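You operate a simulated robot arm through the tools that you are given. There is no shell and no other tool.

Carry out the task below with a simulated robot arm. There is one attempt and no reset: what you move stays moved.

TASK
Geography quiz: bring the green, yellow, white and red lands to the globe's pointer in turn.
Fine: each land stops at the red pointer; leave the globe switch alone.

The check looks at the end state, three seconds after you hand in, the way a careful person would. Anything else that was tipped, shoved, dropped, spilled or broken makes it a failure.

THE ROBOT
A 6-joint arm with a two-finger parallel gripper, fixed in place. Base frame: the origin is at the foot of the arm, x ahead of it, y to its left, z up; the work surface is at about z = 700. Readings come in mm, degrees, newtons and seconds.
With the tool pointing down near the work surface it reaches from about 100 to 820 mm from the base axis. Its first joint turns from -115.0 to 115.0 degrees. Payload 4.2 kg.
The TCP is the grasp point between the finger pads, 23 mm short of the fingertips. In the tool frame z runs along the fingers and y along their closing line. The gripper opens to 94 mm. The fingers are 38 mm wide and 10 mm thick; the gripper's body (54 by 96 mm) begins 39 mm behind the TCP.
Orientation is that of the tool frame in the base frame, as a unit quaternion [w, x, y, z]. With the fingers straight down and closing along the base's y, the tool's x points along the base's -x, its y along +y and its z along -z.

THE INTERFACE
- The arm moves only by the tool play_rows. Its argument "deltas" is a list of rows, each an object (a shift or turn left out is 0, a gripper value left out holds the last) with "translation": the shift along the tool's x, y, z in m, a list of three; "rotation": the turn, a rotation vector about the tool's x, y, z in degrees, a list of three. In form: [{"translation": [tx, ty, tz], "rotation": [ax, ay, az]}, ...]. A call has 1 to 20 rows; each row shifts and turns the commanded pose from where the row before left it, along the tool's axes as they then stand. "jaw" is the gripper command, from -1 (shut) to 1 (fully open), values between in proportion, set as the call begins (left out, the last holds). A row lasts 0.2 s, in which the tool goes at most 50 mm and 8.6 degrees; a call with a longer step from one row to the next is refused whole, and so is a gripper value outside its range. A pose out of reach is approached as far as the arm can. The call stops where the force on the tool passes 40 N (or 10 N more than at its start, if that is more) or the arm is blocked; 0.2 s more then pass. Each finger travels about 108 mm/s and halts on what it meets, pressing with about 29 N; the grip force reading is that of the motor and also rises with nothing between the fingers. The clock runs only during rows and for 0.2 s after the last one: add rows that do not move to give the fingers time. It gives the time, the measured TCP pose, the force on the tool (base axes), the opening and the grip force at its end, in the units of the frame above (readings bear some noise), with the torque about the TCP (base axes, N m) and any sound that the robot's microphone picked up.
- Cameras (640 x 400 px; columns grow to the right, rows downward): "scene" is fixed at [51.5, -641.4, 1539.8]; the picture's right is [0.65, -0.76, 0.00], its down [-0.37, -0.32, -0.87] and it looks along [0.66, 0.57, -0.49] (base axes); focal length 349 px, centre (320, 200). "wrist" rides on the gripper at [86, 16, -74] in the tool frame; the picture's right is [-0.18, 0.98, 0.00], its down [-0.58, -0.11, -0.81] and it looks along [-0.79, -0.15, 0.59] (tool axes); focal length 243 px, centre (320, 200). There is no depth. A picture from a camera that has moved, and an enlarged one, comes with that camera's place and axes in the base frame and with its lens. The place of the scene camera against the robot may be out by one fixed shift of up to 12 mm in any direction.
- camera(camera): a new picture of that camera. The clock stands still meanwhile.
- move_column(by): slides the trunk up (or, below 0, down) by that many mm; the arm rides with it, the base frame stays. It gives what a move gives, with no picture.
- enlarge(camera, box): a new picture of the part [left, top, right, bottom] of that camera's present view, enlarged. The clock stands still meanwhile.
- close_job(): hands the job in; it is judged then, once.

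Nothing tells you positions but the pictures and the camera data. Unless the task says otherwise, let go and move clear before handing in.

The tools are called after "Emit:" as a command line: name --argument value ..., lists and objects as JSON in quotes. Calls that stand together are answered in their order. play_rows: Moves the arm, as the interface text tells. Its arguments: {"type":"object","properties":{"deltas":{"type":"array","items":{"type":"object","properties":{"translation":{"type":"array","items":{"type":"number"}},"rotation":{"type":"array","items":{"type":"number"}}}}},"jaw":{"type":"number"}},"required":["deltas"]} The other tools are called the same way: move_column (by) slides the trunk up or down; camera (camera) takes a picture; enlarge (camera, box) takes an enlarged picture of a part of a camera's view; close_job () hands the job in.

At the start:

```text
clock: 0.0
eef_pos: [502.6, 15.2, 1244.9]
ee_rot: [0.0, -0.001, 1.0, 0.0]
wrist_force: [0.0, -0.3, -0.3]
torque: [0.02, -0.01, 0.02]
gripper_width: 93.7
grasp_force: 0.0
trunk travel left (down, up): [-800.0, 190.0]
```

scene: 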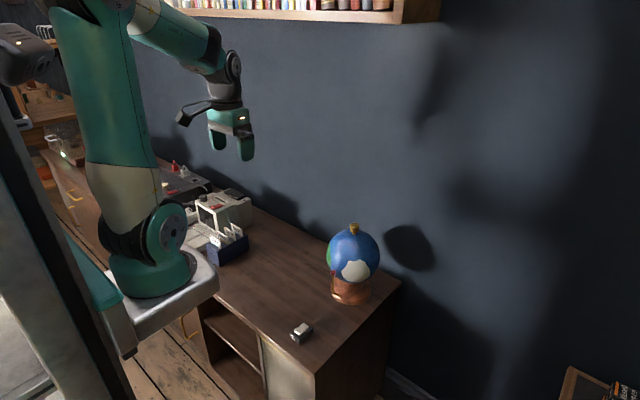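
wrist: 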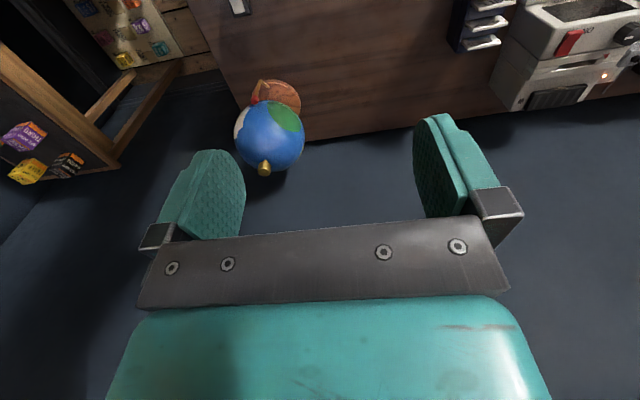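

I see a blue globe on a copper base near the right end of the cabinet, with a small switch on the desk in front of it. I'll look closer before moving anything.

Emit:
enlarge --camera "scene" --box '[280, 200, 420, 350]'

Emit:
enlarge --camera "wrist" --box '[200, 50, 340, 200]'

```text
2.67 times, centred on (350, 275) of scene
camera zoom: at [51.5, -641.4, 1539.8], right [0.65, -0.76, 0.0], down [-0.37, -0.32, -0.87], along [0.66, 0.57, -0.49], focal length 930 px, centre (240, 0)
```

zoom: 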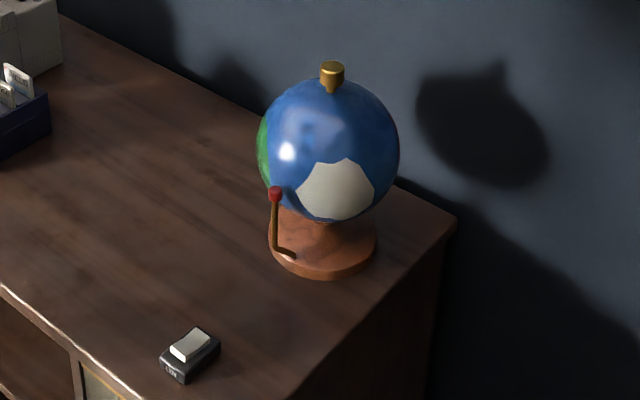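

```text
2.67 times, centred on (270, 125) of wrist
camera zoom: at [415.2, 30.0, 1319.9], right [0.18, 0.98, 0.0], down [0.58, -0.11, 0.81], along [0.79, -0.15, -0.59], focal length 647 px, centre (453, 400)
```

zoom: 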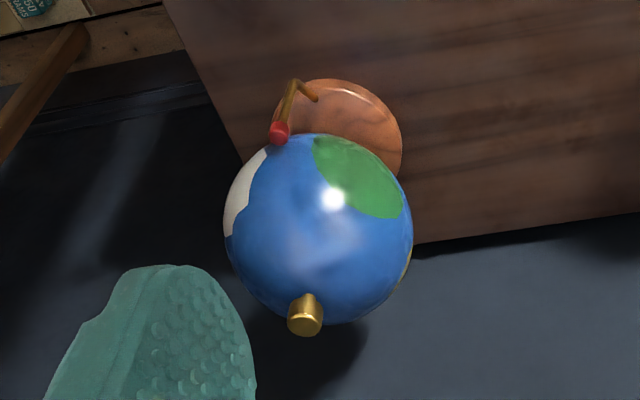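

The globe's axis looks to be near (752, -148), with the gold knob on top at about z 970. The red pointer is on the robot side, at about (671, -157, 848). I'll move part way and take a better look.

Emit:
play_rows --deltas '[{"translation": [-0.02, -0.02, 0.01]}, {"translation": [-0.025, -0.03, 0.015]}, {"translation": [-0.025, -0.03, 0.015]}, {"translation": [-0.025, -0.03, 0.015]}, {"translation": [-0.025, -0.03, 0.015]}, {"translation": [-0.02, -0.025, 0.01]}, {"translation": [0, 0, 0]}]' --jaw 1

Emit:
camera --camera "wrist"

Emit:
camera --camera "scene"

```text
clock: 1.6
eef_pos: [644.2, -149.8, 1163.3]
ee_rot: [-0.001, -0.001, 1.0, 0.0]
wrist_force: [1.3, -0.9, -0.4]
torque: [-0.01, -0.01, 0.02]
gripper_width: 94.1
grasp_force: 0.1
trunk travel left (down, up): [-800.0, 190.0]
```

```text
taken
camera wrist: at [556.4, -135.0, 1238.4], right [0.18, 0.98, 0.0], down [0.58, -0.11, 0.81], along [0.79, -0.15, -0.59], focal length 243 px, centre (320, 200)
```

wrist: 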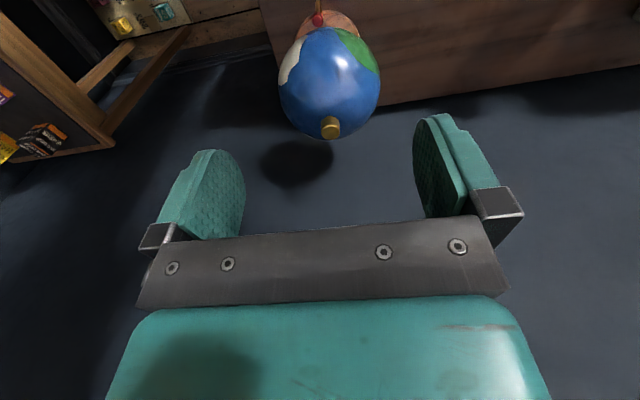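

```text
taken
```

scene: 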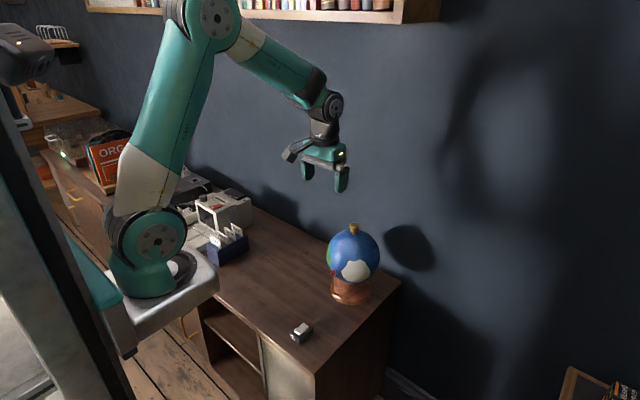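

The arm reaches well. The knob now triangulates to roughly (770, -160, 952), so I'll zoom in to refine that.

Emit:
enlarge --camera "wrist" --box '[260, 0, 400, 150]'

Emit:
enlarge --camera "scene" --box '[310, 210, 400, 310]'

```text
2.67 times, centred on (330, 75) of wrist
camera zoom: at [556.4, -135.0, 1238.4], right [0.18, 0.98, 0.0], down [0.58, -0.11, 0.81], along [0.79, -0.15, -0.59], focal length 647 px, centre (293, 533)
```

zoom: 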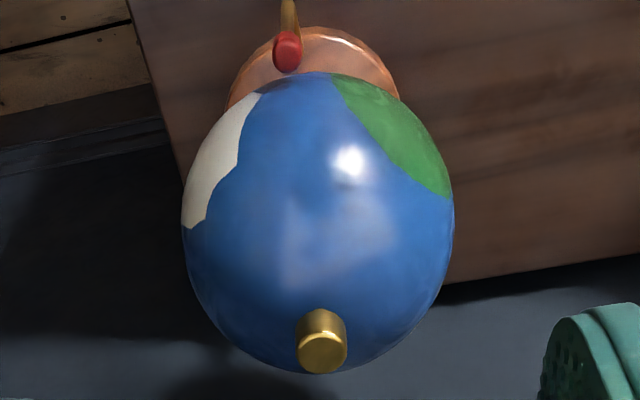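

```text
4.00 times, centred on (355, 260) of scene
camera zoom: at [51.5, -641.4, 1539.8], right [0.65, -0.76, 0.0], down [-0.37, -0.32, -0.87], along [0.66, 0.57, -0.49], focal length 1395 px, centre (180, -40)
```

zoom: 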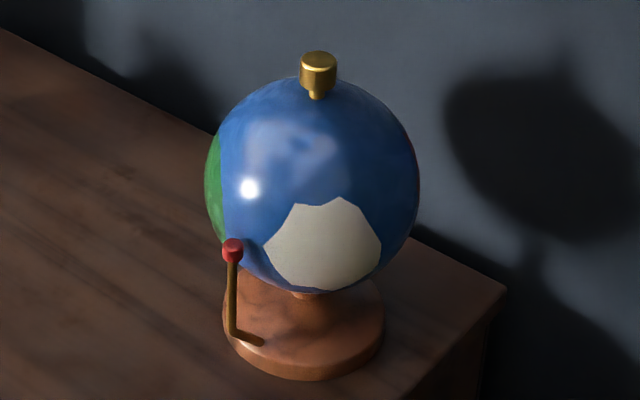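

Refined, the knob top is at about (774, -161, 958). The wall is at about x 920, so there's room. I'll move to above the knob and measure again.

Emit:
play_rows --deltas '[{"translation": [-0.02, -0.002, 0.01]}, {"translation": [-0.03, -0.002, 0.02]}, {"translation": [-0.03, -0.002, 0.02]}, {"translation": [-0.025, -0.002, 0.02]}, {"translation": [-0.02, -0.002, 0.02]}, {"translation": [0, 0, 0.01]}, {"translation": [0, 0, 0]}]'

Emit:
camera --camera "wrist"

Emit:
enlarge --camera "scene" --box '[280, 130, 440, 310]'

```text
clock: 3.2
eef_pos: [769.4, -161.8, 1063.5]
ee_rot: [0.0, 0.0, 1.0, 0.0]
wrist_force: [-0.5, 0.3, 0.2]
torque: [0.0, -0.03, 0.0]
gripper_width: 94.1
grasp_force: 0.1
trunk travel left (down, up): [-800.0, 190.0]
```

```text
taken
camera wrist: at [681.4, -146.5, 1139.0], right [0.18, 0.98, 0.0], down [0.58, -0.11, 0.81], along [0.79, -0.15, -0.59], focal length 243 px, centre (320, 200)
```

wrist: 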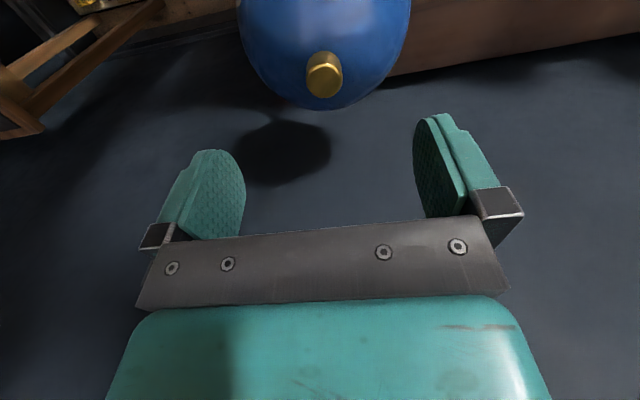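

```text
2.22 times, centred on (360, 220) of scene
camera zoom: at [51.5, -641.4, 1539.8], right [0.65, -0.76, 0.0], down [-0.37, -0.32, -0.87], along [0.66, 0.57, -0.49], focal length 775 px, centre (231, 156)
```

zoom: 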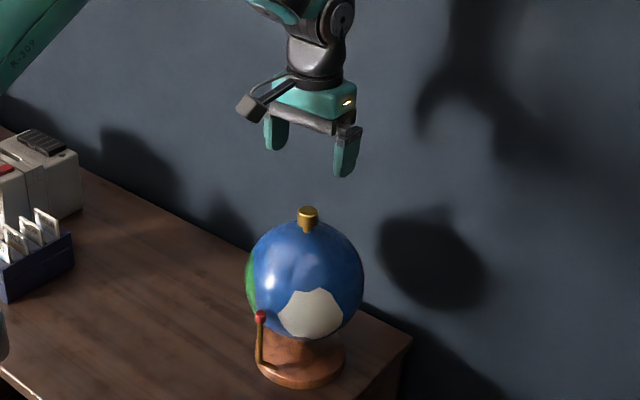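

The knob top comes out at about (778, -161, 955). I'll lower to just above it and check the alignment.

Emit:
play_rows --deltas '[{"translation": [-0.0086, 0.0008, 0.015]}, {"translation": [0, 0, 0.02]}, {"translation": [0, 0, 0.02]}, {"translation": [0, 0, 0.015]}, {"translation": [0, 0, 0]}, {"translation": [0, 0, 0]}]'

Emit:
camera --camera "wrist"

Emit:
enlarge --camera "scene" --box '[310, 170, 400, 280]'

```text
clock: 4.6
eef_pos: [777.0, -159.6, 995.3]
ee_rot: [0.0, 0.001, 1.0, 0.0]
wrist_force: [-0.7, 0.3, -1.1]
torque: [0.0, 0.0, 0.0]
gripper_width: 94.1
grasp_force: 0.1
trunk travel left (down, up): [-800.0, 190.0]
```

```text
taken
camera wrist: at [689.1, -144.6, 1069.8], right [0.18, 0.98, 0.0], down [0.58, -0.11, 0.81], along [0.79, -0.15, -0.59], focal length 243 px, centre (320, 200)
```

wrist: 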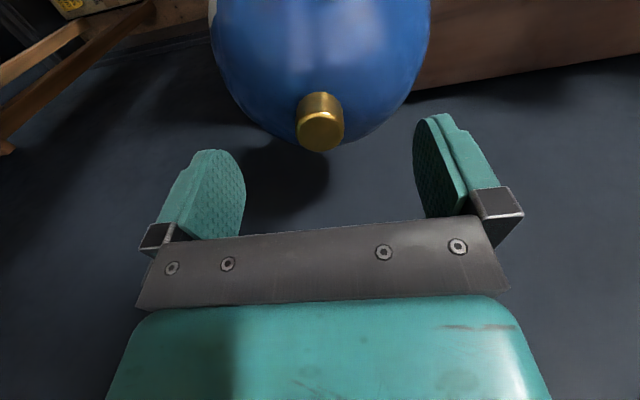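

```text
3.64 times, centred on (355, 225) of scene
camera zoom: at [51.5, -641.4, 1539.8], right [0.65, -0.76, 0.0], down [-0.37, -0.32, -0.87], along [0.66, 0.57, -0.49], focal length 1268 px, centre (193, 109)
```

zoom: 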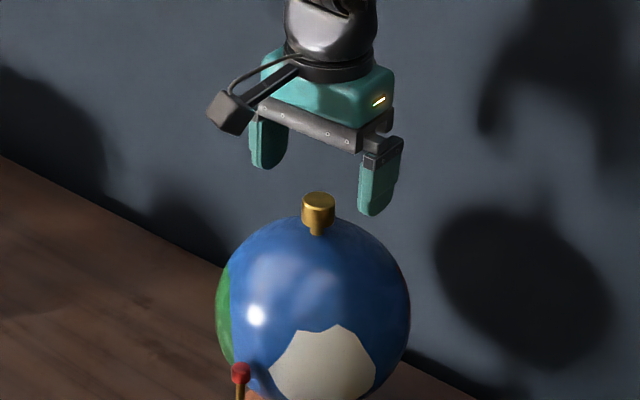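

I'm well aligned, with the knob at (778.5, -161, 954). Next I'll lower so the fingertips straddle the cap, then check before closing.

Emit:
play_rows --deltas '[{"translation": [-0.0015, -0.0017, 0.01]}, {"translation": [0, 0, 0.012]}, {"translation": [0, 0, 0.01]}, {"translation": [0, 0, 0.006]}, {"translation": [0, 0, 0]}, {"translation": [0, 0, 0]}]'

Emit:
camera --camera "wrist"

Emit:
enlarge --camera "scene" --box '[310, 170, 400, 280]'

```text
clock: 6.0
eef_pos: [777.7, -162.2, 956.7]
ee_rot: [0.0, 0.0, 1.0, 0.0]
wrist_force: [0.2, 0.4, -0.5]
torque: [0.01, -0.02, -0.02]
gripper_width: 94.1
grasp_force: 0.1
trunk travel left (down, up): [-800.0, 190.0]
```

```text
taken
camera wrist: at [690.5, -145.9, 1031.4], right [0.18, 0.98, 0.0], down [0.58, -0.11, 0.81], along [0.79, -0.15, -0.59], focal length 243 px, centre (320, 200)
```

wrist: 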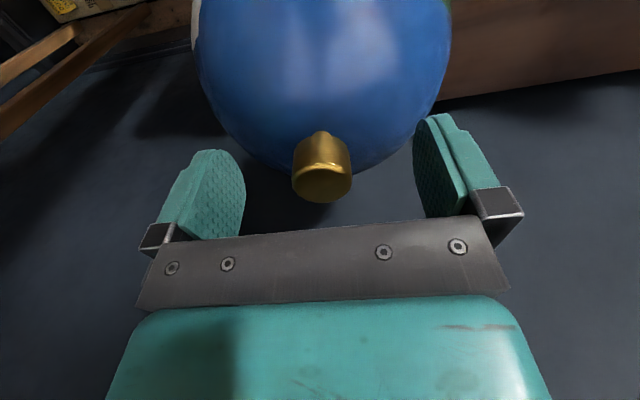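

```text
3.64 times, centred on (355, 225) of scene
camera zoom: at [51.5, -641.4, 1539.8], right [0.65, -0.76, 0.0], down [-0.37, -0.32, -0.87], along [0.66, 0.57, -0.49], focal length 1268 px, centre (193, 109)
```

zoom: 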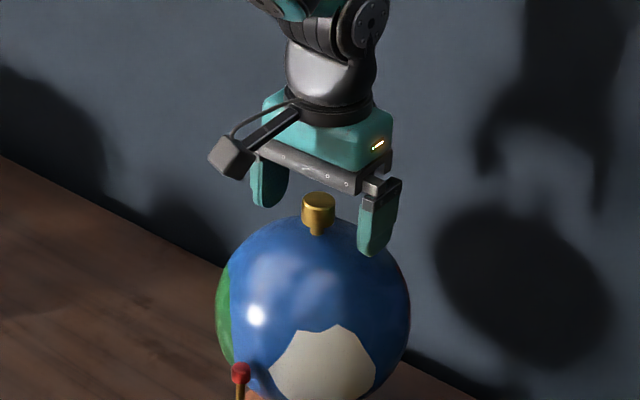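

The fingers straddle the knob without touching anything. Judging by the patches, green is about 45° one way from the pointer and white about 45° the other, so I'll close gently on the knob.

Emit:
play_rows --deltas '[{"translation": [0, 0, 0]}, {"translation": [0, 0, 0]}, {"translation": [0, 0, 0]}, {"translation": [0, 0, 0]}, {"translation": [0, 0, 0]}]' --jaw -1

Emit:
camera --camera "wrist"

Emit:
enlarge --camera "scene" --box '[310, 190, 400, 310]'

```text
clock: 7.2
eef_pos: [777.8, -160.7, 957.2]
ee_rot: [0.001, -0.001, 1.0, 0.0]
wrist_force: [-0.7, 10.3, -0.4]
torque: [0.21, -0.14, -0.02]
gripper_width: 27.4
grasp_force: 45.2
trunk travel left (down, up): [-800.0, 190.0]
```

```text
taken
camera wrist: at [690.5, -144.8, 1031.4], right [0.18, 0.98, 0.0], down [0.58, -0.11, 0.81], along [0.79, -0.15, -0.59], focal length 243 px, centre (320, 200)
```

wrist: 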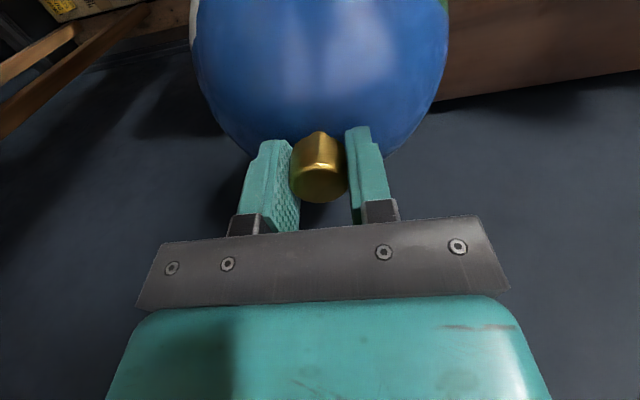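

```text
3.33 times, centred on (355, 250) of scene
camera zoom: at [51.5, -641.4, 1539.8], right [0.65, -0.76, 0.0], down [-0.37, -0.32, -0.87], along [0.66, 0.57, -0.49], focal length 1162 px, centre (203, 33)
```

zoom: 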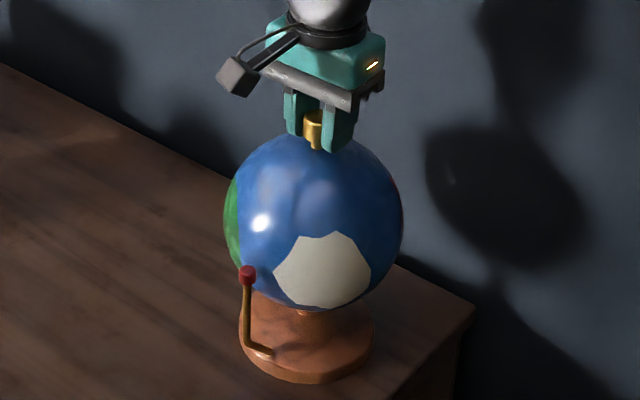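

The knob is gripped at 27 mm wide, but there's a 10 N side force because I'm about 1.5 mm off in y. I'll shift the command to relieve it.

Emit:
play_rows --deltas '[{"translation": [0, 0.0015, 0]}, {"translation": [0, 0, 0]}, {"translation": [0, 0, 0]}]'

```text
clock: 8.0
eef_pos: [777.6, -160.3, 956.4]
ee_rot: [0.0, 0.0, 1.0, -0.001]
wrist_force: [-0.6, 4.0, 0.2]
torque: [-0.01, 0.25, -0.02]
gripper_width: 27.4
grasp_force: 45.0
trunk travel left (down, up): [-800.0, 190.0]
```

Emit:
play_rows --deltas '[{"translation": [0, 0.001, 0]}, {"translation": [0, 0, 0]}, {"rotation": [0, 0, -2]}, {"rotation": [0, 0, -4]}, {"rotation": [0, 0, -4]}, {"rotation": [0, 0, -2]}, {"translation": [0, 0, 0]}, {"translation": [0, 0, 0]}]'

Emit:
enlarge --camera "scene" --box '[310, 190, 400, 310]'

```text
clock: 9.8
eef_pos: [777.4, -159.5, 956.3]
ee_rot: [0.001, -0.104, 0.995, 0.0]
wrist_force: [-0.4, -11.7, -9.0]
torque: [0.0, -1.16, 0.07]
gripper_width: 27.1
grasp_force: 45.2
trunk travel left (down, up): [-800.0, 190.0]
```

```text
3.33 times, centred on (355, 250) of scene
camera zoom: at [51.5, -641.4, 1539.8], right [0.65, -0.76, 0.0], down [-0.37, -0.32, -0.87], along [0.66, 0.57, -0.49], focal length 1162 px, centre (203, 33)
```

zoom: 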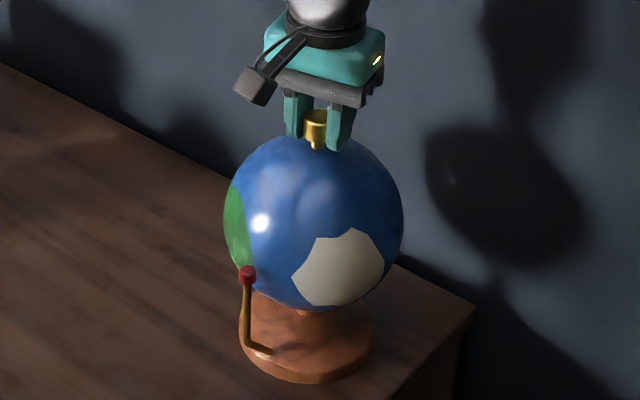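

The globe turns with the knob, and white swung away while green came nearer the pointer. The side load has risen, so I'll check whether it is steady.

Emit:
play_rows --deltas '[{"translation": [0, 0, 0]}, {"translation": [0, 0, 0]}]'

Emit:
camera --camera "wrist"

```text
clock: 10.4
eef_pos: [778.3, -158.5, 956.6]
ee_rot: [-0.001, -0.103, 0.995, 0.0]
wrist_force: [0.2, -14.9, -11.4]
torque: [-0.16, -0.68, 0.02]
gripper_width: 27.3
grasp_force: 44.9
trunk travel left (down, up): [-800.0, 190.0]
```

```text
taken
camera wrist: at [689.0, -162.3, 1031.5], right [-0.02, 1.0, 0.0], down [0.59, 0.01, 0.81], along [0.81, 0.02, -0.59], focal length 243 px, centre (320, 200)
```

wrist: 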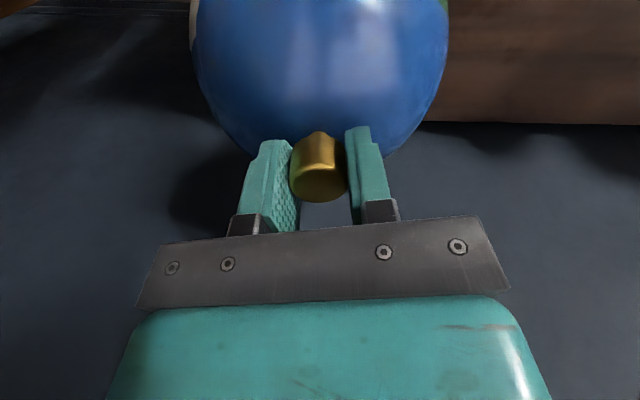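

Emit:
play_rows --deltas '[{"translation": [0, -0.0015, 0]}, {"translation": [0, 0, 0]}, {"translation": [0, 0, 0]}]'

```text
clock: 11.2
eef_pos: [778.7, -159.1, 955.9]
ee_rot: [-0.001, -0.105, 0.994, 0.001]
wrist_force: [-4.4, -4.0, -11.8]
torque: [0.17, -0.57, -0.01]
gripper_width: 27.3
grasp_force: 45.3
trunk travel left (down, up): [-800.0, 190.0]
```

Emit:
play_rows --deltas '[{"translation": [0.0004, -0.0004, 0.0008]}, {"translation": [0, 0, 0]}, {"translation": [0, 0, 0]}]'

```text
clock: 12.0
eef_pos: [777.2, -158.9, 956.7]
ee_rot: [0.0, -0.105, 0.994, -0.001]
wrist_force: [1.1, 2.2, -4.3]
torque: [-0.18, 1.27, -0.04]
gripper_width: 27.5
grasp_force: 45.7
trunk travel left (down, up): [-800.0, 190.0]
```

The loads are relieved. I'll continue turning toward green.

Emit:
play_rows --deltas '[{"rotation": [0, 0, -3]}, {"rotation": [0, 0, -5]}, {"rotation": [0, 0, -5]}, {"rotation": [0, 0, -3]}, {"translation": [0, 0, 0]}, {"translation": [0, 0, 0]}]'

```text
clock: 13.4
eef_pos: [778.6, -159.7, 957.6]
ee_rot: [0.001, -0.244, 0.97, 0.0]
wrist_force: [-4.9, 20.5, 6.9]
torque: [0.16, 0.75, -0.04]
gripper_width: 27.3
grasp_force: 45.0
trunk travel left (down, up): [-800.0, 190.0]
```

Emit:
play_rows --deltas '[{"translation": [-0.0005, 0.002, -0.0006]}, {"translation": [0, 0, 0]}, {"translation": [0, 0, 0]}]'

```text
clock: 14.2
eef_pos: [776.5, -158.9, 958.1]
ee_rot: [0.0, -0.242, 0.97, -0.001]
wrist_force: [-3.2, 12.8, -1.6]
torque: [0.6, -0.9, -0.07]
gripper_width: 27.0
grasp_force: 45.3
trunk travel left (down, up): [-800.0, 190.0]
```

Emit:
play_rows --deltas '[{"translation": [-0.0006, 0.0014, 0]}, {"rotation": [0, 0, -3]}, {"rotation": [0, 0, -5]}, {"rotation": [0, 0, -5]}, {"rotation": [0, 0, -3]}, {"translation": [0, 0, 0]}, {"translation": [0, 0, 0]}]'

Emit:
enlarge --camera "scene" --box '[310, 190, 400, 310]'

```text
clock: 15.8
eef_pos: [777.0, -159.0, 957.1]
ee_rot: [0.0, -0.373, 0.928, 0.0]
wrist_force: [2.2, -8.8, 4.1]
torque: [-0.13, -0.09, 0.0]
gripper_width: 27.4
grasp_force: 45.0
trunk travel left (down, up): [-800.0, 190.0]
```

```text
3.33 times, centred on (355, 250) of scene
camera zoom: at [51.5, -641.4, 1539.8], right [0.65, -0.76, 0.0], down [-0.37, -0.32, -0.87], along [0.66, 0.57, -0.49], focal length 1162 px, centre (203, 33)
```

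zoom: 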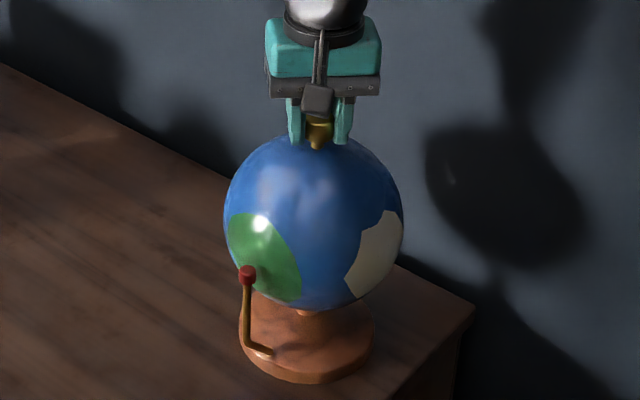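

Green is now at the pointer. I'll zoom in to judge how well it is centred.

Emit:
enlarge --camera "scene" --box '[330, 225, 385, 290]'

Emit:
camera --camera "wrist"

```text
6.15 times, centred on (358, 258) of scene
camera zoom: at [51.5, -641.4, 1539.8], right [0.65, -0.76, 0.0], down [-0.37, -0.32, -0.87], along [0.66, 0.57, -0.49], focal length 2146 px, centre (89, -154)
```

zoom: 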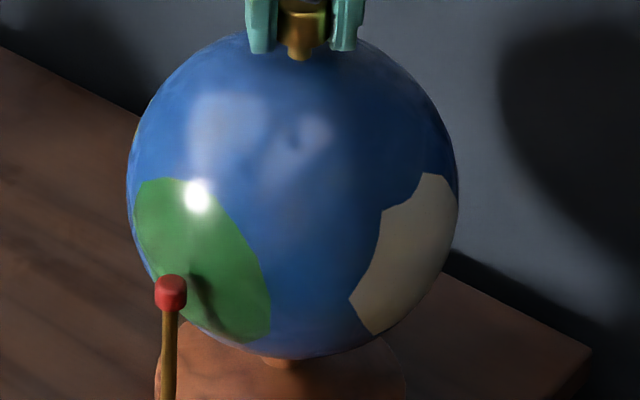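

```text
taken
camera wrist: at [702.6, -207.2, 1031.5], right [-0.55, 0.84, 0.0], down [0.49, 0.33, 0.81], along [0.67, 0.44, -0.59], focal length 243 px, centre (320, 200)
```

wrist: 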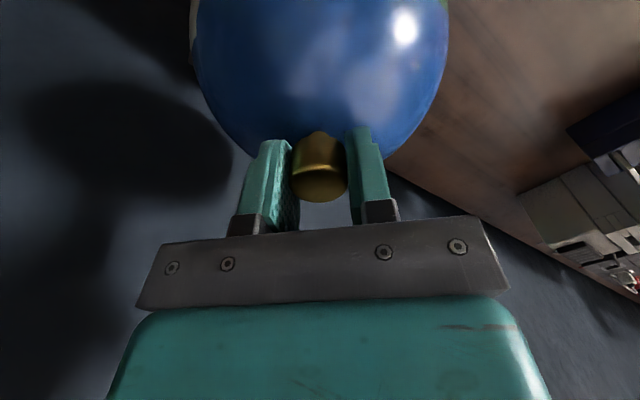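

Green's visible centre is a few degrees short of the pointer. I'll nudge it 3° and let it rest there.

Emit:
play_rows --deltas '[{"translation": [0.0007, -0.0007, -0.0003]}, {"rotation": [0, 0, -1.5]}, {"rotation": [0, 0, -1.5]}, {"translation": [0, 0, 0]}, {"translation": [0, 0, 0]}, {"translation": [0, 0, 0]}, {"translation": [0, 0, 0]}, {"translation": [0, 0, 0]}, {"translation": [0, 0, 0]}, {"translation": [0, 0, 0]}, {"translation": [0, 0, 0]}, {"translation": [0, 0, 0]}, {"translation": [0, 0, 0]}, {"translation": [0, 0, 0]}]'

Emit:
enlarge --camera "scene" --box '[330, 225, 385, 290]'

```text
clock: 18.8
eef_pos: [776.9, -158.7, 957.2]
ee_rot: [0.0, -0.399, 0.917, 0.0]
wrist_force: [-5.9, -0.5, -3.2]
torque: [-0.04, 0.14, -0.01]
gripper_width: 27.4
grasp_force: 44.8
trunk travel left (down, up): [-800.0, 190.0]
```

```text
6.15 times, centred on (358, 258) of scene
camera zoom: at [51.5, -641.4, 1539.8], right [0.65, -0.76, 0.0], down [-0.37, -0.32, -0.87], along [0.66, 0.57, -0.49], focal length 2146 px, centre (89, -154)
```

zoom: 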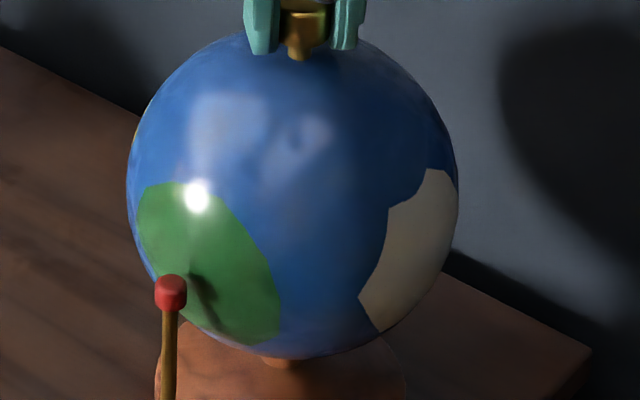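

Green has rested at the pointer for over 2 s, and yellow is just showing at the left edge. I'll keep turning the same way toward yellow, in steps, relieving side loads as I go.

Emit:
play_rows --deltas '[{"translation": [0.0004, 0.0004, 0]}, {"rotation": [0, 0, -3]}, {"rotation": [0, 0, -6]}, {"rotation": [0, 0, -6]}, {"rotation": [0, 0, -3]}, {"translation": [0, 0, 0]}, {"translation": [0, 0, 0]}]'

```text
clock: 20.4
eef_pos: [777.0, -158.2, 956.8]
ee_rot: [0.0, -0.537, 0.844, 0.001]
wrist_force: [-7.7, 8.0, -9.9]
torque: [0.62, -0.03, 0.02]
gripper_width: 27.0
grasp_force: 45.2
trunk travel left (down, up): [-800.0, 190.0]
```

Emit:
play_rows --deltas '[{"translation": [-0.0004, 0.001, 0.0008]}, {"rotation": [0, 0, -3]}, {"rotation": [0, 0, -6]}, {"rotation": [0, 0, -6]}, {"rotation": [0, 0, -3]}, {"translation": [0, 0, 0]}, {"translation": [0, 0, 0]}]'

```text
clock: 22.0
eef_pos: [774.7, -157.5, 956.5]
ee_rot: [0.0, -0.663, 0.749, 0.0]
wrist_force: [-8.1, 4.9, 0.2]
torque: [-0.06, 0.21, 0.01]
gripper_width: 27.3
grasp_force: 45.6
trunk travel left (down, up): [-800.0, 190.0]
```

Emit:
play_rows --deltas '[{"translation": [-0.0004, 0.001, 0]}, {"rotation": [0, 0, -3]}, {"rotation": [0, 0, -6]}, {"rotation": [0, 0, -6]}, {"rotation": [0, 0, -3]}, {"translation": [0, 0, 0]}, {"translation": [0, 0, 0]}]'

Emit:
enlarge --camera "scene" --box '[310, 190, 400, 310]'

```text
clock: 23.6
eef_pos: [773.8, -156.4, 956.5]
ee_rot: [-0.001, 0.772, -0.636, 0.0]
wrist_force: [-2.8, -2.9, 7.4]
torque: [0.18, 0.2, 0.0]
gripper_width: 27.2
grasp_force: 45.1
trunk travel left (down, up): [-800.0, 190.0]
```

```text
3.33 times, centred on (355, 250) of scene
camera zoom: at [51.5, -641.4, 1539.8], right [0.65, -0.76, 0.0], down [-0.37, -0.32, -0.87], along [0.66, 0.57, -0.49], focal length 1162 px, centre (203, 33)
```

zoom: 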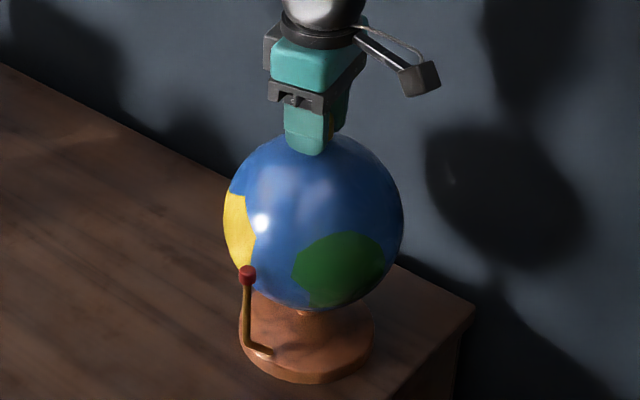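

The TCP is about 3.7 mm off the globe axis along the pads, and the axis is really at (774, -160). I'll fold that into the turns from here. Yellow needs roughly 35–40° more.

Emit:
play_rows --deltas '[{"translation": [0, 0, -0.0006]}, {"rotation": [0, 0, -3], "translation": [0, 0.0002, 0]}, {"rotation": [0, 0, -6], "translation": [0, 0.0004, 0]}, {"rotation": [0, 0, -6], "translation": [0, 0.0004, 0]}, {"rotation": [0, 0, -6], "translation": [0, 0.0004, 0]}, {"rotation": [0, 0, -6], "translation": [0, 0.0004, 0]}, {"rotation": [0, 0, -3], "translation": [0, 0.0002, 0]}, {"translation": [0, 0, 0]}, {"translation": [0, 0, 0]}]'

Emit:
enlarge --camera "scene" --box '[330, 225, 385, 290]'

```text
clock: 25.6
eef_pos: [773.5, -158.3, 958.0]
ee_rot: [0.001, 0.91, -0.415, 0.0]
wrist_force: [5.0, -5.3, -0.4]
torque: [-0.53, -0.53, 0.02]
gripper_width: 26.9
grasp_force: 44.6
trunk travel left (down, up): [-800.0, 190.0]
```

```text
6.15 times, centred on (358, 258) of scene
camera zoom: at [51.5, -641.4, 1539.8], right [0.65, -0.76, 0.0], down [-0.37, -0.32, -0.87], along [0.66, 0.57, -0.49], focal length 2146 px, centre (89, -154)
```

zoom: 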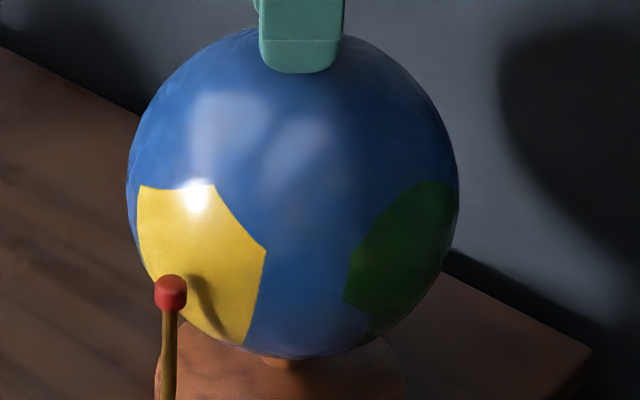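

Yellow is at the pointer and almost centred. I'll nudge it 4° and let it rest.

Emit:
play_rows --deltas '[{"translation": [0.0, -0.0003, 0]}, {"rotation": [0, 0, -2], "translation": [0, 0.00013, 0]}, {"rotation": [0, 0, -2], "translation": [0, 0.00013, 0]}, {"translation": [0, 0, 0]}, {"translation": [0, 0, 0]}, {"translation": [0, 0, 0]}, {"translation": [0, 0, 0]}, {"translation": [0, 0, 0]}, {"translation": [0, 0, 0]}, {"translation": [0, 0, 0]}, {"translation": [0, 0, 0]}, {"translation": [0, 0, 0]}, {"translation": [0, 0, 0]}, {"translation": [0, 0, 0]}]'

Emit:
enlarge --camera "scene" --box '[330, 225, 385, 290]'

Emit:
camera --camera "wrist"

```text
clock: 28.6
eef_pos: [772.8, -157.5, 957.2]
ee_rot: [0.001, 0.924, -0.383, 0.001]
wrist_force: [13.1, -11.8, 5.0]
torque: [-0.51, -0.47, 0.01]
gripper_width: 27.3
grasp_force: 44.4
trunk travel left (down, up): [-800.0, 190.0]
```

```text
6.15 times, centred on (358, 258) of scene
camera zoom: at [51.5, -641.4, 1539.8], right [0.65, -0.76, 0.0], down [-0.37, -0.32, -0.87], along [0.66, 0.57, -0.49], focal length 2146 px, centre (89, -154)
```

zoom: 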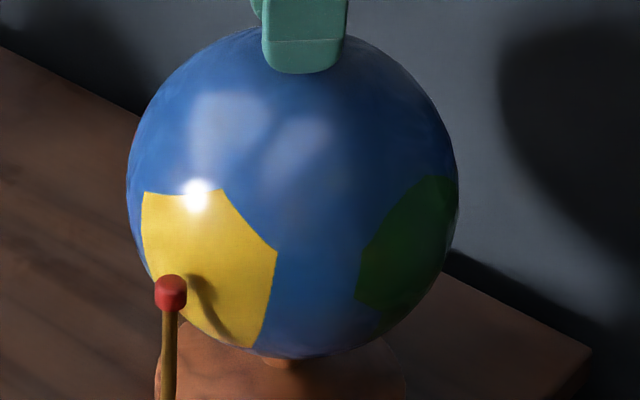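

```text
taken
camera wrist: at [821.9, -231.5, 1031.7], right [-0.83, -0.56, 0.0], down [-0.33, 0.49, 0.81], along [-0.45, 0.67, -0.59], focal length 243 px, centre (320, 200)
```

wrist: 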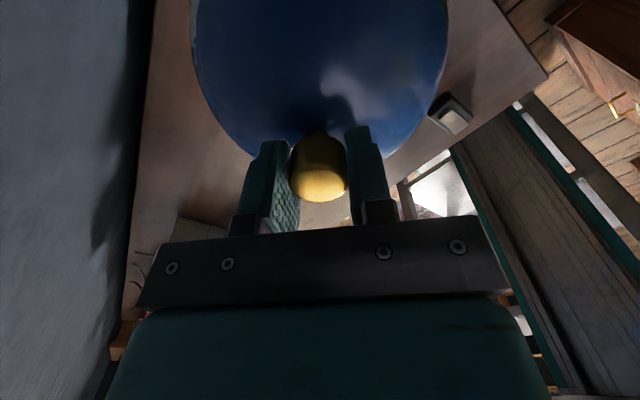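

Yellow has rested at the pointer. White should come in at about -45° of tool yaw, so I'll turn back roughly 180°. I'll pause first between yellow and green to relieve the load, then pass green without stopping.

Emit:
play_rows --deltas '[{"translation": [0.0012, 0, -0.0003]}, {"rotation": [0, 0, 3], "translation": [0, -0.0002, 0]}, {"rotation": [0, 0, 6], "translation": [0, -0.00035, 0]}, {"rotation": [0, 0, 7], "translation": [0, -0.0004, 0]}, {"rotation": [0, 0, 7], "translation": [0, -0.0004, 0]}, {"rotation": [0, 0, 7], "translation": [0, -0.0004, 0]}, {"rotation": [0, 0, 7], "translation": [0, -0.0004, 0]}, {"rotation": [0, 0, 5], "translation": [0, -0.0003, 0]}, {"rotation": [0, 0, 2], "translation": [0, -0.0001, 0]}, {"translation": [0, 0, 0]}]'

```text
clock: 30.8
eef_pos: [775.5, -157.3, 956.7]
ee_rot: [0.001, 0.713, -0.701, -0.002]
wrist_force: [-8.5, 4.3, -5.9]
torque: [0.93, -0.01, -0.04]
gripper_width: 27.0
grasp_force: 45.3
trunk travel left (down, up): [-800.0, 190.0]
```

Emit:
play_rows --deltas '[{"translation": [-0.0004, 0.001, 0.0005]}, {"translation": [0, 0, 0]}, {"rotation": [0, 0, 4], "translation": [0, -0.0002, 0]}, {"rotation": [0, 0, 8], "translation": [0, -0.0004, 0]}, {"rotation": [0, 0, 8], "translation": [0, -0.0004, 0]}, {"rotation": [0, 0, 8], "translation": [0, -0.0004, 0]}, {"rotation": [0, 0, 8], "translation": [0, -0.0004, 0]}, {"rotation": [0, 0, 8], "translation": [0, -0.0004, 0]}, {"rotation": [0, 0, 8], "translation": [0, -0.0004, 0]}, {"rotation": [0, 0, 8], "translation": [0, -0.0004, 0]}, {"rotation": [0, 0, 8], "translation": [0, -0.0004, 0]}, {"rotation": [0, 0, 8], "translation": [0, -0.0004, 0]}, {"rotation": [0, 0, 6], "translation": [0, -0.0003, 0]}, {"rotation": [0, 0, 4], "translation": [0, -0.0002, 0]}, {"translation": [0, 0, 0]}]'

Emit:
enlarge --camera "scene" --box '[310, 190, 400, 310]'

```text
clock: 34.0
eef_pos: [776.6, -160.3, 957.7]
ee_rot: [-0.001, -0.043, 0.999, 0.001]
wrist_force: [-12.1, -1.6, -4.1]
torque: [-0.02, 0.41, -0.01]
gripper_width: 27.6
grasp_force: 44.9
trunk travel left (down, up): [-800.0, 190.0]
```

```text
3.33 times, centred on (355, 250) of scene
camera zoom: at [51.5, -641.4, 1539.8], right [0.65, -0.76, 0.0], down [-0.37, -0.32, -0.87], along [0.66, 0.57, -0.49], focal length 1162 px, centre (203, 33)
```

zoom: 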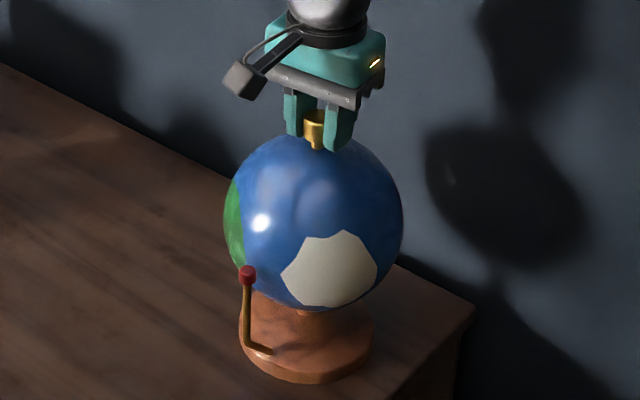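

Green passed without stopping, and the pointer is again between green and white. I'll relieve the load and continue toward white.

Emit:
play_rows --deltas '[{"translation": [0.0013, 0, 0.0004]}, {"rotation": [0, 0, 3], "translation": [0, -0.0001, 0]}, {"rotation": [0, 0, 6], "translation": [0, -0.00015, 0]}, {"rotation": [0, 0, 6], "translation": [0, -0.00015, 0]}, {"rotation": [0, 0, 6], "translation": [0, -0.00015, 0]}, {"rotation": [0, 0, 3], "translation": [0, -0.0001, 0]}, {"translation": [0, 0, 0]}]'

```text
clock: 35.6
eef_pos: [776.8, -161.6, 957.3]
ee_rot: [0.002, 0.165, 0.986, 0.0]
wrist_force: [4.7, -0.7, 2.8]
torque: [-0.3, -1.32, -0.03]
gripper_width: 27.5
grasp_force: 44.7
trunk travel left (down, up): [-800.0, 190.0]
```

Yaw is now -19° and the loads are small. I'll turn about 24° more.

Emit:
play_rows --deltas '[{"rotation": [0, 0, 3], "translation": [0, -0.0001, 0]}, {"rotation": [0, 0, 6], "translation": [0, -0.0002, 0]}, {"rotation": [0, 0, 6], "translation": [0, -0.0002, 0]}, {"rotation": [0, 0, 6], "translation": [0, -0.0002, 0]}, {"rotation": [0, 0, 3], "translation": [0, -0.0001, 0]}, {"translation": [0, 0, 0]}, {"translation": [0, 0, 0]}]'

Emit:
enlarge --camera "scene" --box '[330, 225, 385, 290]'

```text
clock: 37.2
eef_pos: [777.4, -161.4, 956.9]
ee_rot: [0.002, 0.366, 0.931, 0.0]
wrist_force: [10.5, -6.3, 10.7]
torque: [-0.38, -0.41, -0.03]
gripper_width: 27.2
grasp_force: 45.1
trunk travel left (down, up): [-800.0, 190.0]
```

```text
6.15 times, centred on (358, 258) of scene
camera zoom: at [51.5, -641.4, 1539.8], right [0.65, -0.76, 0.0], down [-0.37, -0.32, -0.87], along [0.66, 0.57, -0.49], focal length 2146 px, centre (89, -154)
```

zoom: 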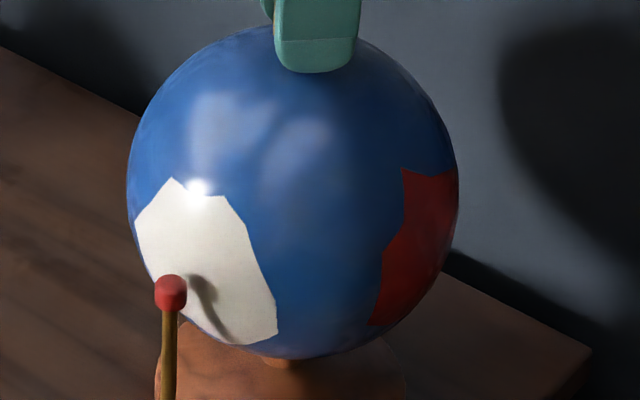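

White sits at the pointer, centred like the others, and red is visible on the right. I'll relieve the load and let it rest.

Emit:
play_rows --deltas '[{"translation": [-0.001, 0.0001, -0.0008]}, {"translation": [0, 0, 0]}, {"translation": [0, 0, 0]}, {"translation": [0, 0, 0]}, {"translation": [0, 0, 0]}, {"translation": [0, 0, 0]}, {"translation": [0, 0, 0]}, {"translation": [0, 0, 0]}, {"translation": [0, 0, 0]}, {"translation": [0, 0, 0]}, {"translation": [0, 0, 0]}, {"translation": [0, 0, 0]}]'

Emit:
enlarge --camera "scene" --box '[310, 190, 400, 310]'

```text
clock: 39.8
eef_pos: [777.4, -161.6, 957.9]
ee_rot: [-0.002, 0.366, 0.93, 0.0]
wrist_force: [3.4, -1.2, -4.9]
torque: [0.2, 0.12, 0.01]
gripper_width: 27.4
grasp_force: 45.0
trunk travel left (down, up): [-800.0, 190.0]
```

```text
3.33 times, centred on (355, 250) of scene
camera zoom: at [51.5, -641.4, 1539.8], right [0.65, -0.76, 0.0], down [-0.37, -0.32, -0.87], along [0.66, 0.57, -0.49], focal length 1162 px, centre (203, 33)
```

zoom: 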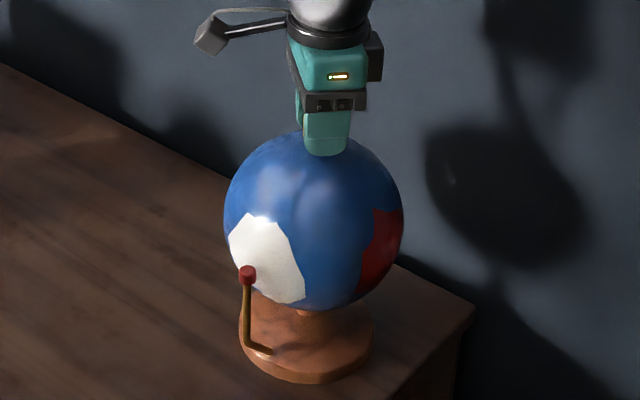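

White is done. I'll continue about 90° the same way to red, in steps.

Emit:
play_rows --deltas '[{"translation": [-0.0003, 0, 0.0004]}, {"rotation": [0, 0, 3], "translation": [0, -0.00015, 0]}, {"rotation": [0, 0, 6], "translation": [0, -0.0003, 0]}, {"rotation": [0, 0, 6], "translation": [0, -0.0003, 0]}, {"rotation": [0, 0, 6], "translation": [0, -0.0003, 0]}, {"rotation": [0, 0, 3], "translation": [0, -0.00015, 0]}, {"translation": [0, 0, 0]}]'

```text
clock: 41.4
eef_pos: [775.9, -162.5, 956.6]
ee_rot: [0.0, 0.552, 0.834, 0.0]
wrist_force: [-5.1, 1.9, 1.4]
torque: [0.69, 0.28, -0.04]
gripper_width: 27.6
grasp_force: 44.6
trunk travel left (down, up): [-800.0, 190.0]
```

Emit:
play_rows --deltas '[{"rotation": [0, 0, 3], "translation": [0, -0.00015, 0]}, {"rotation": [0, 0, 6], "translation": [0, -0.0003, 0]}, {"rotation": [0, 0, 6], "translation": [0, -0.0003, 0]}, {"rotation": [0, 0, 6], "translation": [0, -0.0003, 0]}, {"rotation": [0, 0, 3], "translation": [0, -0.00015, 0]}, {"translation": [0, 0, 0]}]'

```text
clock: 42.8
eef_pos: [774.1, -162.3, 957.6]
ee_rot: [-0.001, 0.713, 0.701, 0.0]
wrist_force: [-7.3, 2.6, 1.6]
torque: [0.25, 0.09, 0.04]
gripper_width: 27.1
grasp_force: 45.1
trunk travel left (down, up): [-800.0, 190.0]
```

Emit:
play_rows --deltas '[{"translation": [0.0003, -0.0008, 0]}, {"rotation": [0, 0, 3], "translation": [0, -0.00015, 0]}, {"rotation": [0, 0, 6], "translation": [0, -0.0003, 0]}, {"rotation": [0, 0, 6], "translation": [0, -0.0003, 0]}, {"rotation": [0, 0, 6], "translation": [0, -0.0003, 0]}, {"rotation": [0, 0, 3], "translation": [0, -0.00015, 0]}, {"translation": [0, 0, 0]}]'

Emit:
enlarge --camera "scene" --box '[310, 190, 400, 310]'

```text
clock: 44.4
eef_pos: [774.1, -162.7, 957.7]
ee_rot: [0.0, 0.844, 0.536, 0.0]
wrist_force: [-2.7, 0.4, -0.2]
torque: [-0.15, 0.06, -0.01]
gripper_width: 27.3
grasp_force: 45.1
trunk travel left (down, up): [-800.0, 190.0]
```

```text
3.33 times, centred on (355, 250) of scene
camera zoom: at [51.5, -641.4, 1539.8], right [0.65, -0.76, 0.0], down [-0.37, -0.32, -0.87], along [0.66, 0.57, -0.49], focal length 1162 px, centre (203, 33)
```

zoom: 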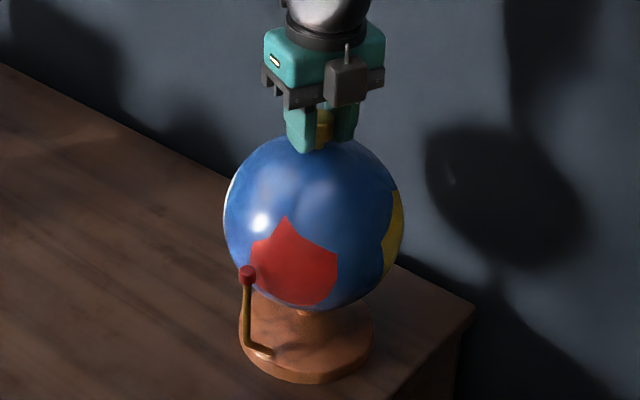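

Red is about 20° short of the pointer. I'll turn the remainder.

Emit:
play_rows --deltas '[{"rotation": [0, 0, 3], "translation": [0, -0.00015, 0]}, {"rotation": [0, 0, 6], "translation": [0, -0.0003, 0]}, {"rotation": [0, 0, 6], "translation": [0, -0.0003, 0]}, {"rotation": [0, 0, 4], "translation": [0, -0.0002, 0]}, {"translation": [0, 0, 0]}, {"translation": [0, 0, 0]}]'

Emit:
enlarge --camera "scene" --box '[330, 225, 385, 290]'

```text
clock: 45.8
eef_pos: [772.4, -162.8, 957.3]
ee_rot: [0.001, 0.921, 0.39, 0.0]
wrist_force: [-3.4, -3.7, 4.5]
torque: [-0.36, 0.32, 0.01]
gripper_width: 27.5
grasp_force: 45.2
trunk travel left (down, up): [-800.0, 190.0]
```

```text
6.15 times, centred on (358, 258) of scene
camera zoom: at [51.5, -641.4, 1539.8], right [0.65, -0.76, 0.0], down [-0.37, -0.32, -0.87], along [0.66, 0.57, -0.49], focal length 2146 px, centre (89, -154)
```

zoom: 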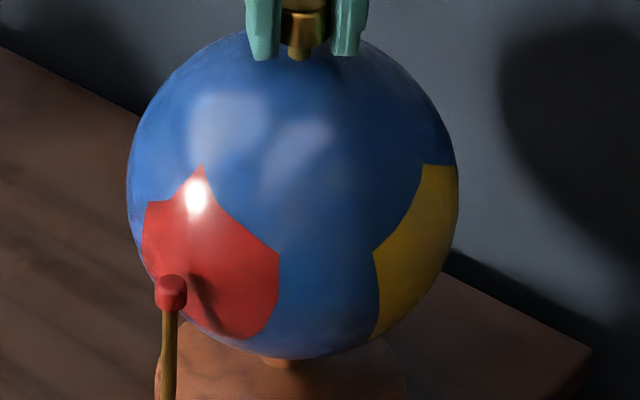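

Red is centred at the pointer. I'll let it rest, then open the jaws and check that it stays.

Emit:
play_rows --deltas '[{"translation": [0, 0, -0.0004]}, {"translation": [0, 0, 0]}, {"translation": [0, 0, 0]}, {"translation": [0, 0, 0]}, {"translation": [0, 0, 0]}, {"translation": [0, 0, 0]}, {"translation": [0, 0, 0]}, {"translation": [0, 0, 0]}, {"translation": [0, 0, 0]}, {"translation": [0, 0, 0]}, {"translation": [0, 0, 0]}]'

Emit:
play_rows --deltas '[{"translation": [0, 0, 0]}, {"translation": [0, 0, 0]}, {"translation": [0, 0, 0]}, {"translation": [0, 0, 0]}, {"translation": [0, 0, 0]}, {"translation": [0, 0, 0]}]' --jaw 1

Emit:
enlarge --camera "scene" --box '[310, 190, 400, 310]'

Emit:
camera --camera "wrist"

```text
clock: 48.2
eef_pos: [772.9, -161.9, 956.5]
ee_rot: [0.0, 0.921, 0.391, 0.0]
wrist_force: [2.7, -6.0, 4.1]
torque: [0.1, -0.22, -0.04]
gripper_width: 27.5
grasp_force: 45.3
trunk travel left (down, up): [-800.0, 190.0]
```

```text
clock: 49.6
eef_pos: [772.5, -161.5, 956.8]
ee_rot: [0.0, 0.921, 0.391, 0.0]
wrist_force: [0.0, -0.3, -0.3]
torque: [0.02, 0.01, 0.01]
gripper_width: 94.2
grasp_force: 0.0
trunk travel left (down, up): [-800.0, 190.0]
```

```text
3.33 times, centred on (355, 250) of scene
camera zoom: at [51.5, -641.4, 1539.8], right [0.65, -0.76, 0.0], down [-0.37, -0.32, -0.87], along [0.66, 0.57, -0.49], focal length 1162 px, centre (203, 33)
```

zoom: 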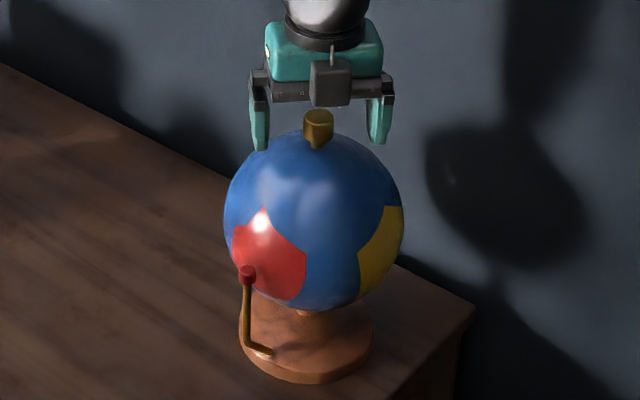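

```text
taken
camera wrist: at [844.0, -111.6, 1031.6], right [0.58, -0.82, 0.0], down [-0.48, -0.34, 0.81], along [-0.66, -0.47, -0.59], focal length 243 px, centre (320, 200)
```

wrist: 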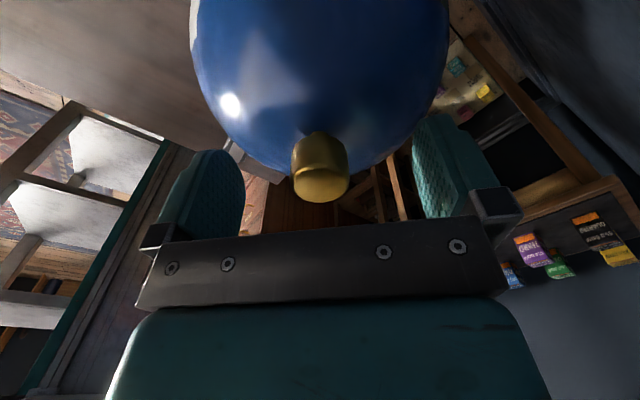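

The globe stayed still on release and the knob is clear of both fingers. I'll raise straight up, then rotate back and step away for a check view.

Emit:
play_rows --deltas '[{"translation": [0, 0, -0.01]}, {"translation": [0, 0, -0.025]}, {"translation": [0, 0, -0.03]}, {"translation": [0, 0, -0.03]}, {"translation": [0, 0, -0.03]}, {"translation": [0, 0, -0.03]}, {"translation": [0, 0, -0.02]}, {"translation": [0, 0, 0]}]'

Emit:
play_rows --deltas '[{"rotation": [0, 0, -4]}, {"rotation": [0, 0, -8]}, {"rotation": [0, 0, -8]}, {"rotation": [0, 0, -8]}, {"rotation": [0, 0, -8]}, {"rotation": [0, 0, -8]}, {"rotation": [0, 0, -8]}, {"rotation": [0, 0, -8]}, {"rotation": [0, 0, -8]}, {"rotation": [0, 0, -8]}, {"rotation": [0, 0, -8]}, {"rotation": [0, 0, -8]}, {"rotation": [0, 0, -8]}, {"rotation": [0, 0, -8]}, {"rotation": [0, 0, -8]}, {"rotation": [0, 0, -8]}, {"rotation": [0, 0, -8]}, {"rotation": [0, 0, -2]}, {"translation": [0, 0, 0]}]'

Emit:
play_rows --deltas '[{"translation": [0.02, 0, 0]}, {"translation": [0.03, 0, 0]}, {"translation": [0.03, 0, 0]}, {"translation": [0.03, 0, 0]}, {"translation": [0.02, 0, 0]}, {"translation": [0, 0, 0]}]'

Emit:
camera --camera "wrist"

Emit:
camera --camera "scene"

Emit:
enlarge --camera "scene" --box '[310, 210, 400, 310]'

```text
clock: 51.4
eef_pos: [771.1, -159.4, 1132.8]
ee_rot: [0.0, 0.92, 0.391, 0.0]
wrist_force: [-0.9, -0.2, 0.3]
torque: [0.0, -0.02, -0.02]
gripper_width: 94.1
grasp_force: 0.0
trunk travel left (down, up): [-800.0, 190.0]
```

```text
clock: 55.4
eef_pos: [771.7, -161.1, 1132.1]
ee_rot: [0.001, 0.0, 1.0, 0.0]
wrist_force: [1.3, 0.5, 0.7]
torque: [0.03, 0.01, 0.0]
gripper_width: 94.0
grasp_force: 0.2
trunk travel left (down, up): [-800.0, 190.0]
```

```text
clock: 56.8
eef_pos: [643.1, -160.3, 1132.9]
ee_rot: [0.0, 0.0, 1.0, 0.0]
wrist_force: [0.4, -0.3, 0.4]
torque: [-0.02, 0.01, -0.01]
gripper_width: 94.0
grasp_force: 0.1
trunk travel left (down, up): [-800.0, 190.0]
```

```text
taken
camera wrist: at [554.6, -145.1, 1207.0], right [0.18, 0.98, 0.0], down [0.58, -0.11, 0.81], along [0.79, -0.15, -0.59], focal length 243 px, centre (320, 200)
```

wrist: 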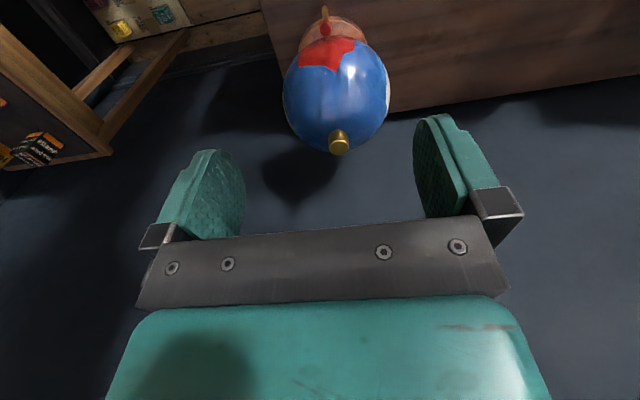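

```text
taken
```

scene: 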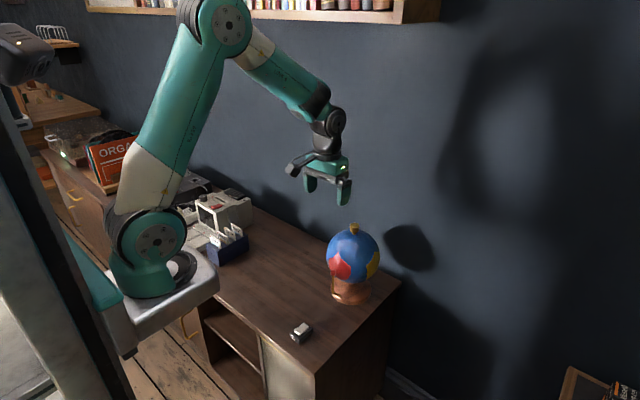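

```text
4.00 times, centred on (355, 260) of scene
camera zoom: at [51.5, -641.4, 1539.8], right [0.65, -0.76, 0.0], down [-0.37, -0.32, -0.87], along [0.66, 0.57, -0.49], focal length 1395 px, centre (180, -40)
```

zoom: 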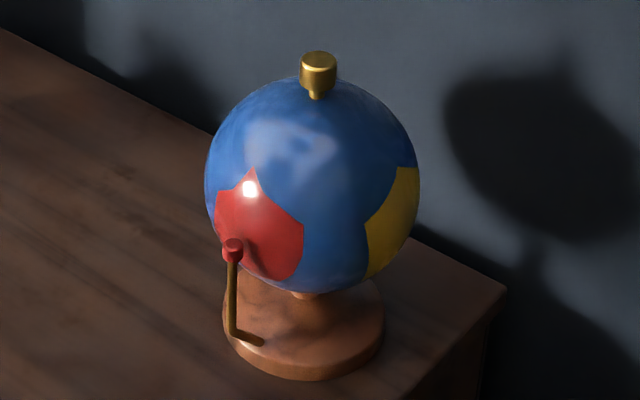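

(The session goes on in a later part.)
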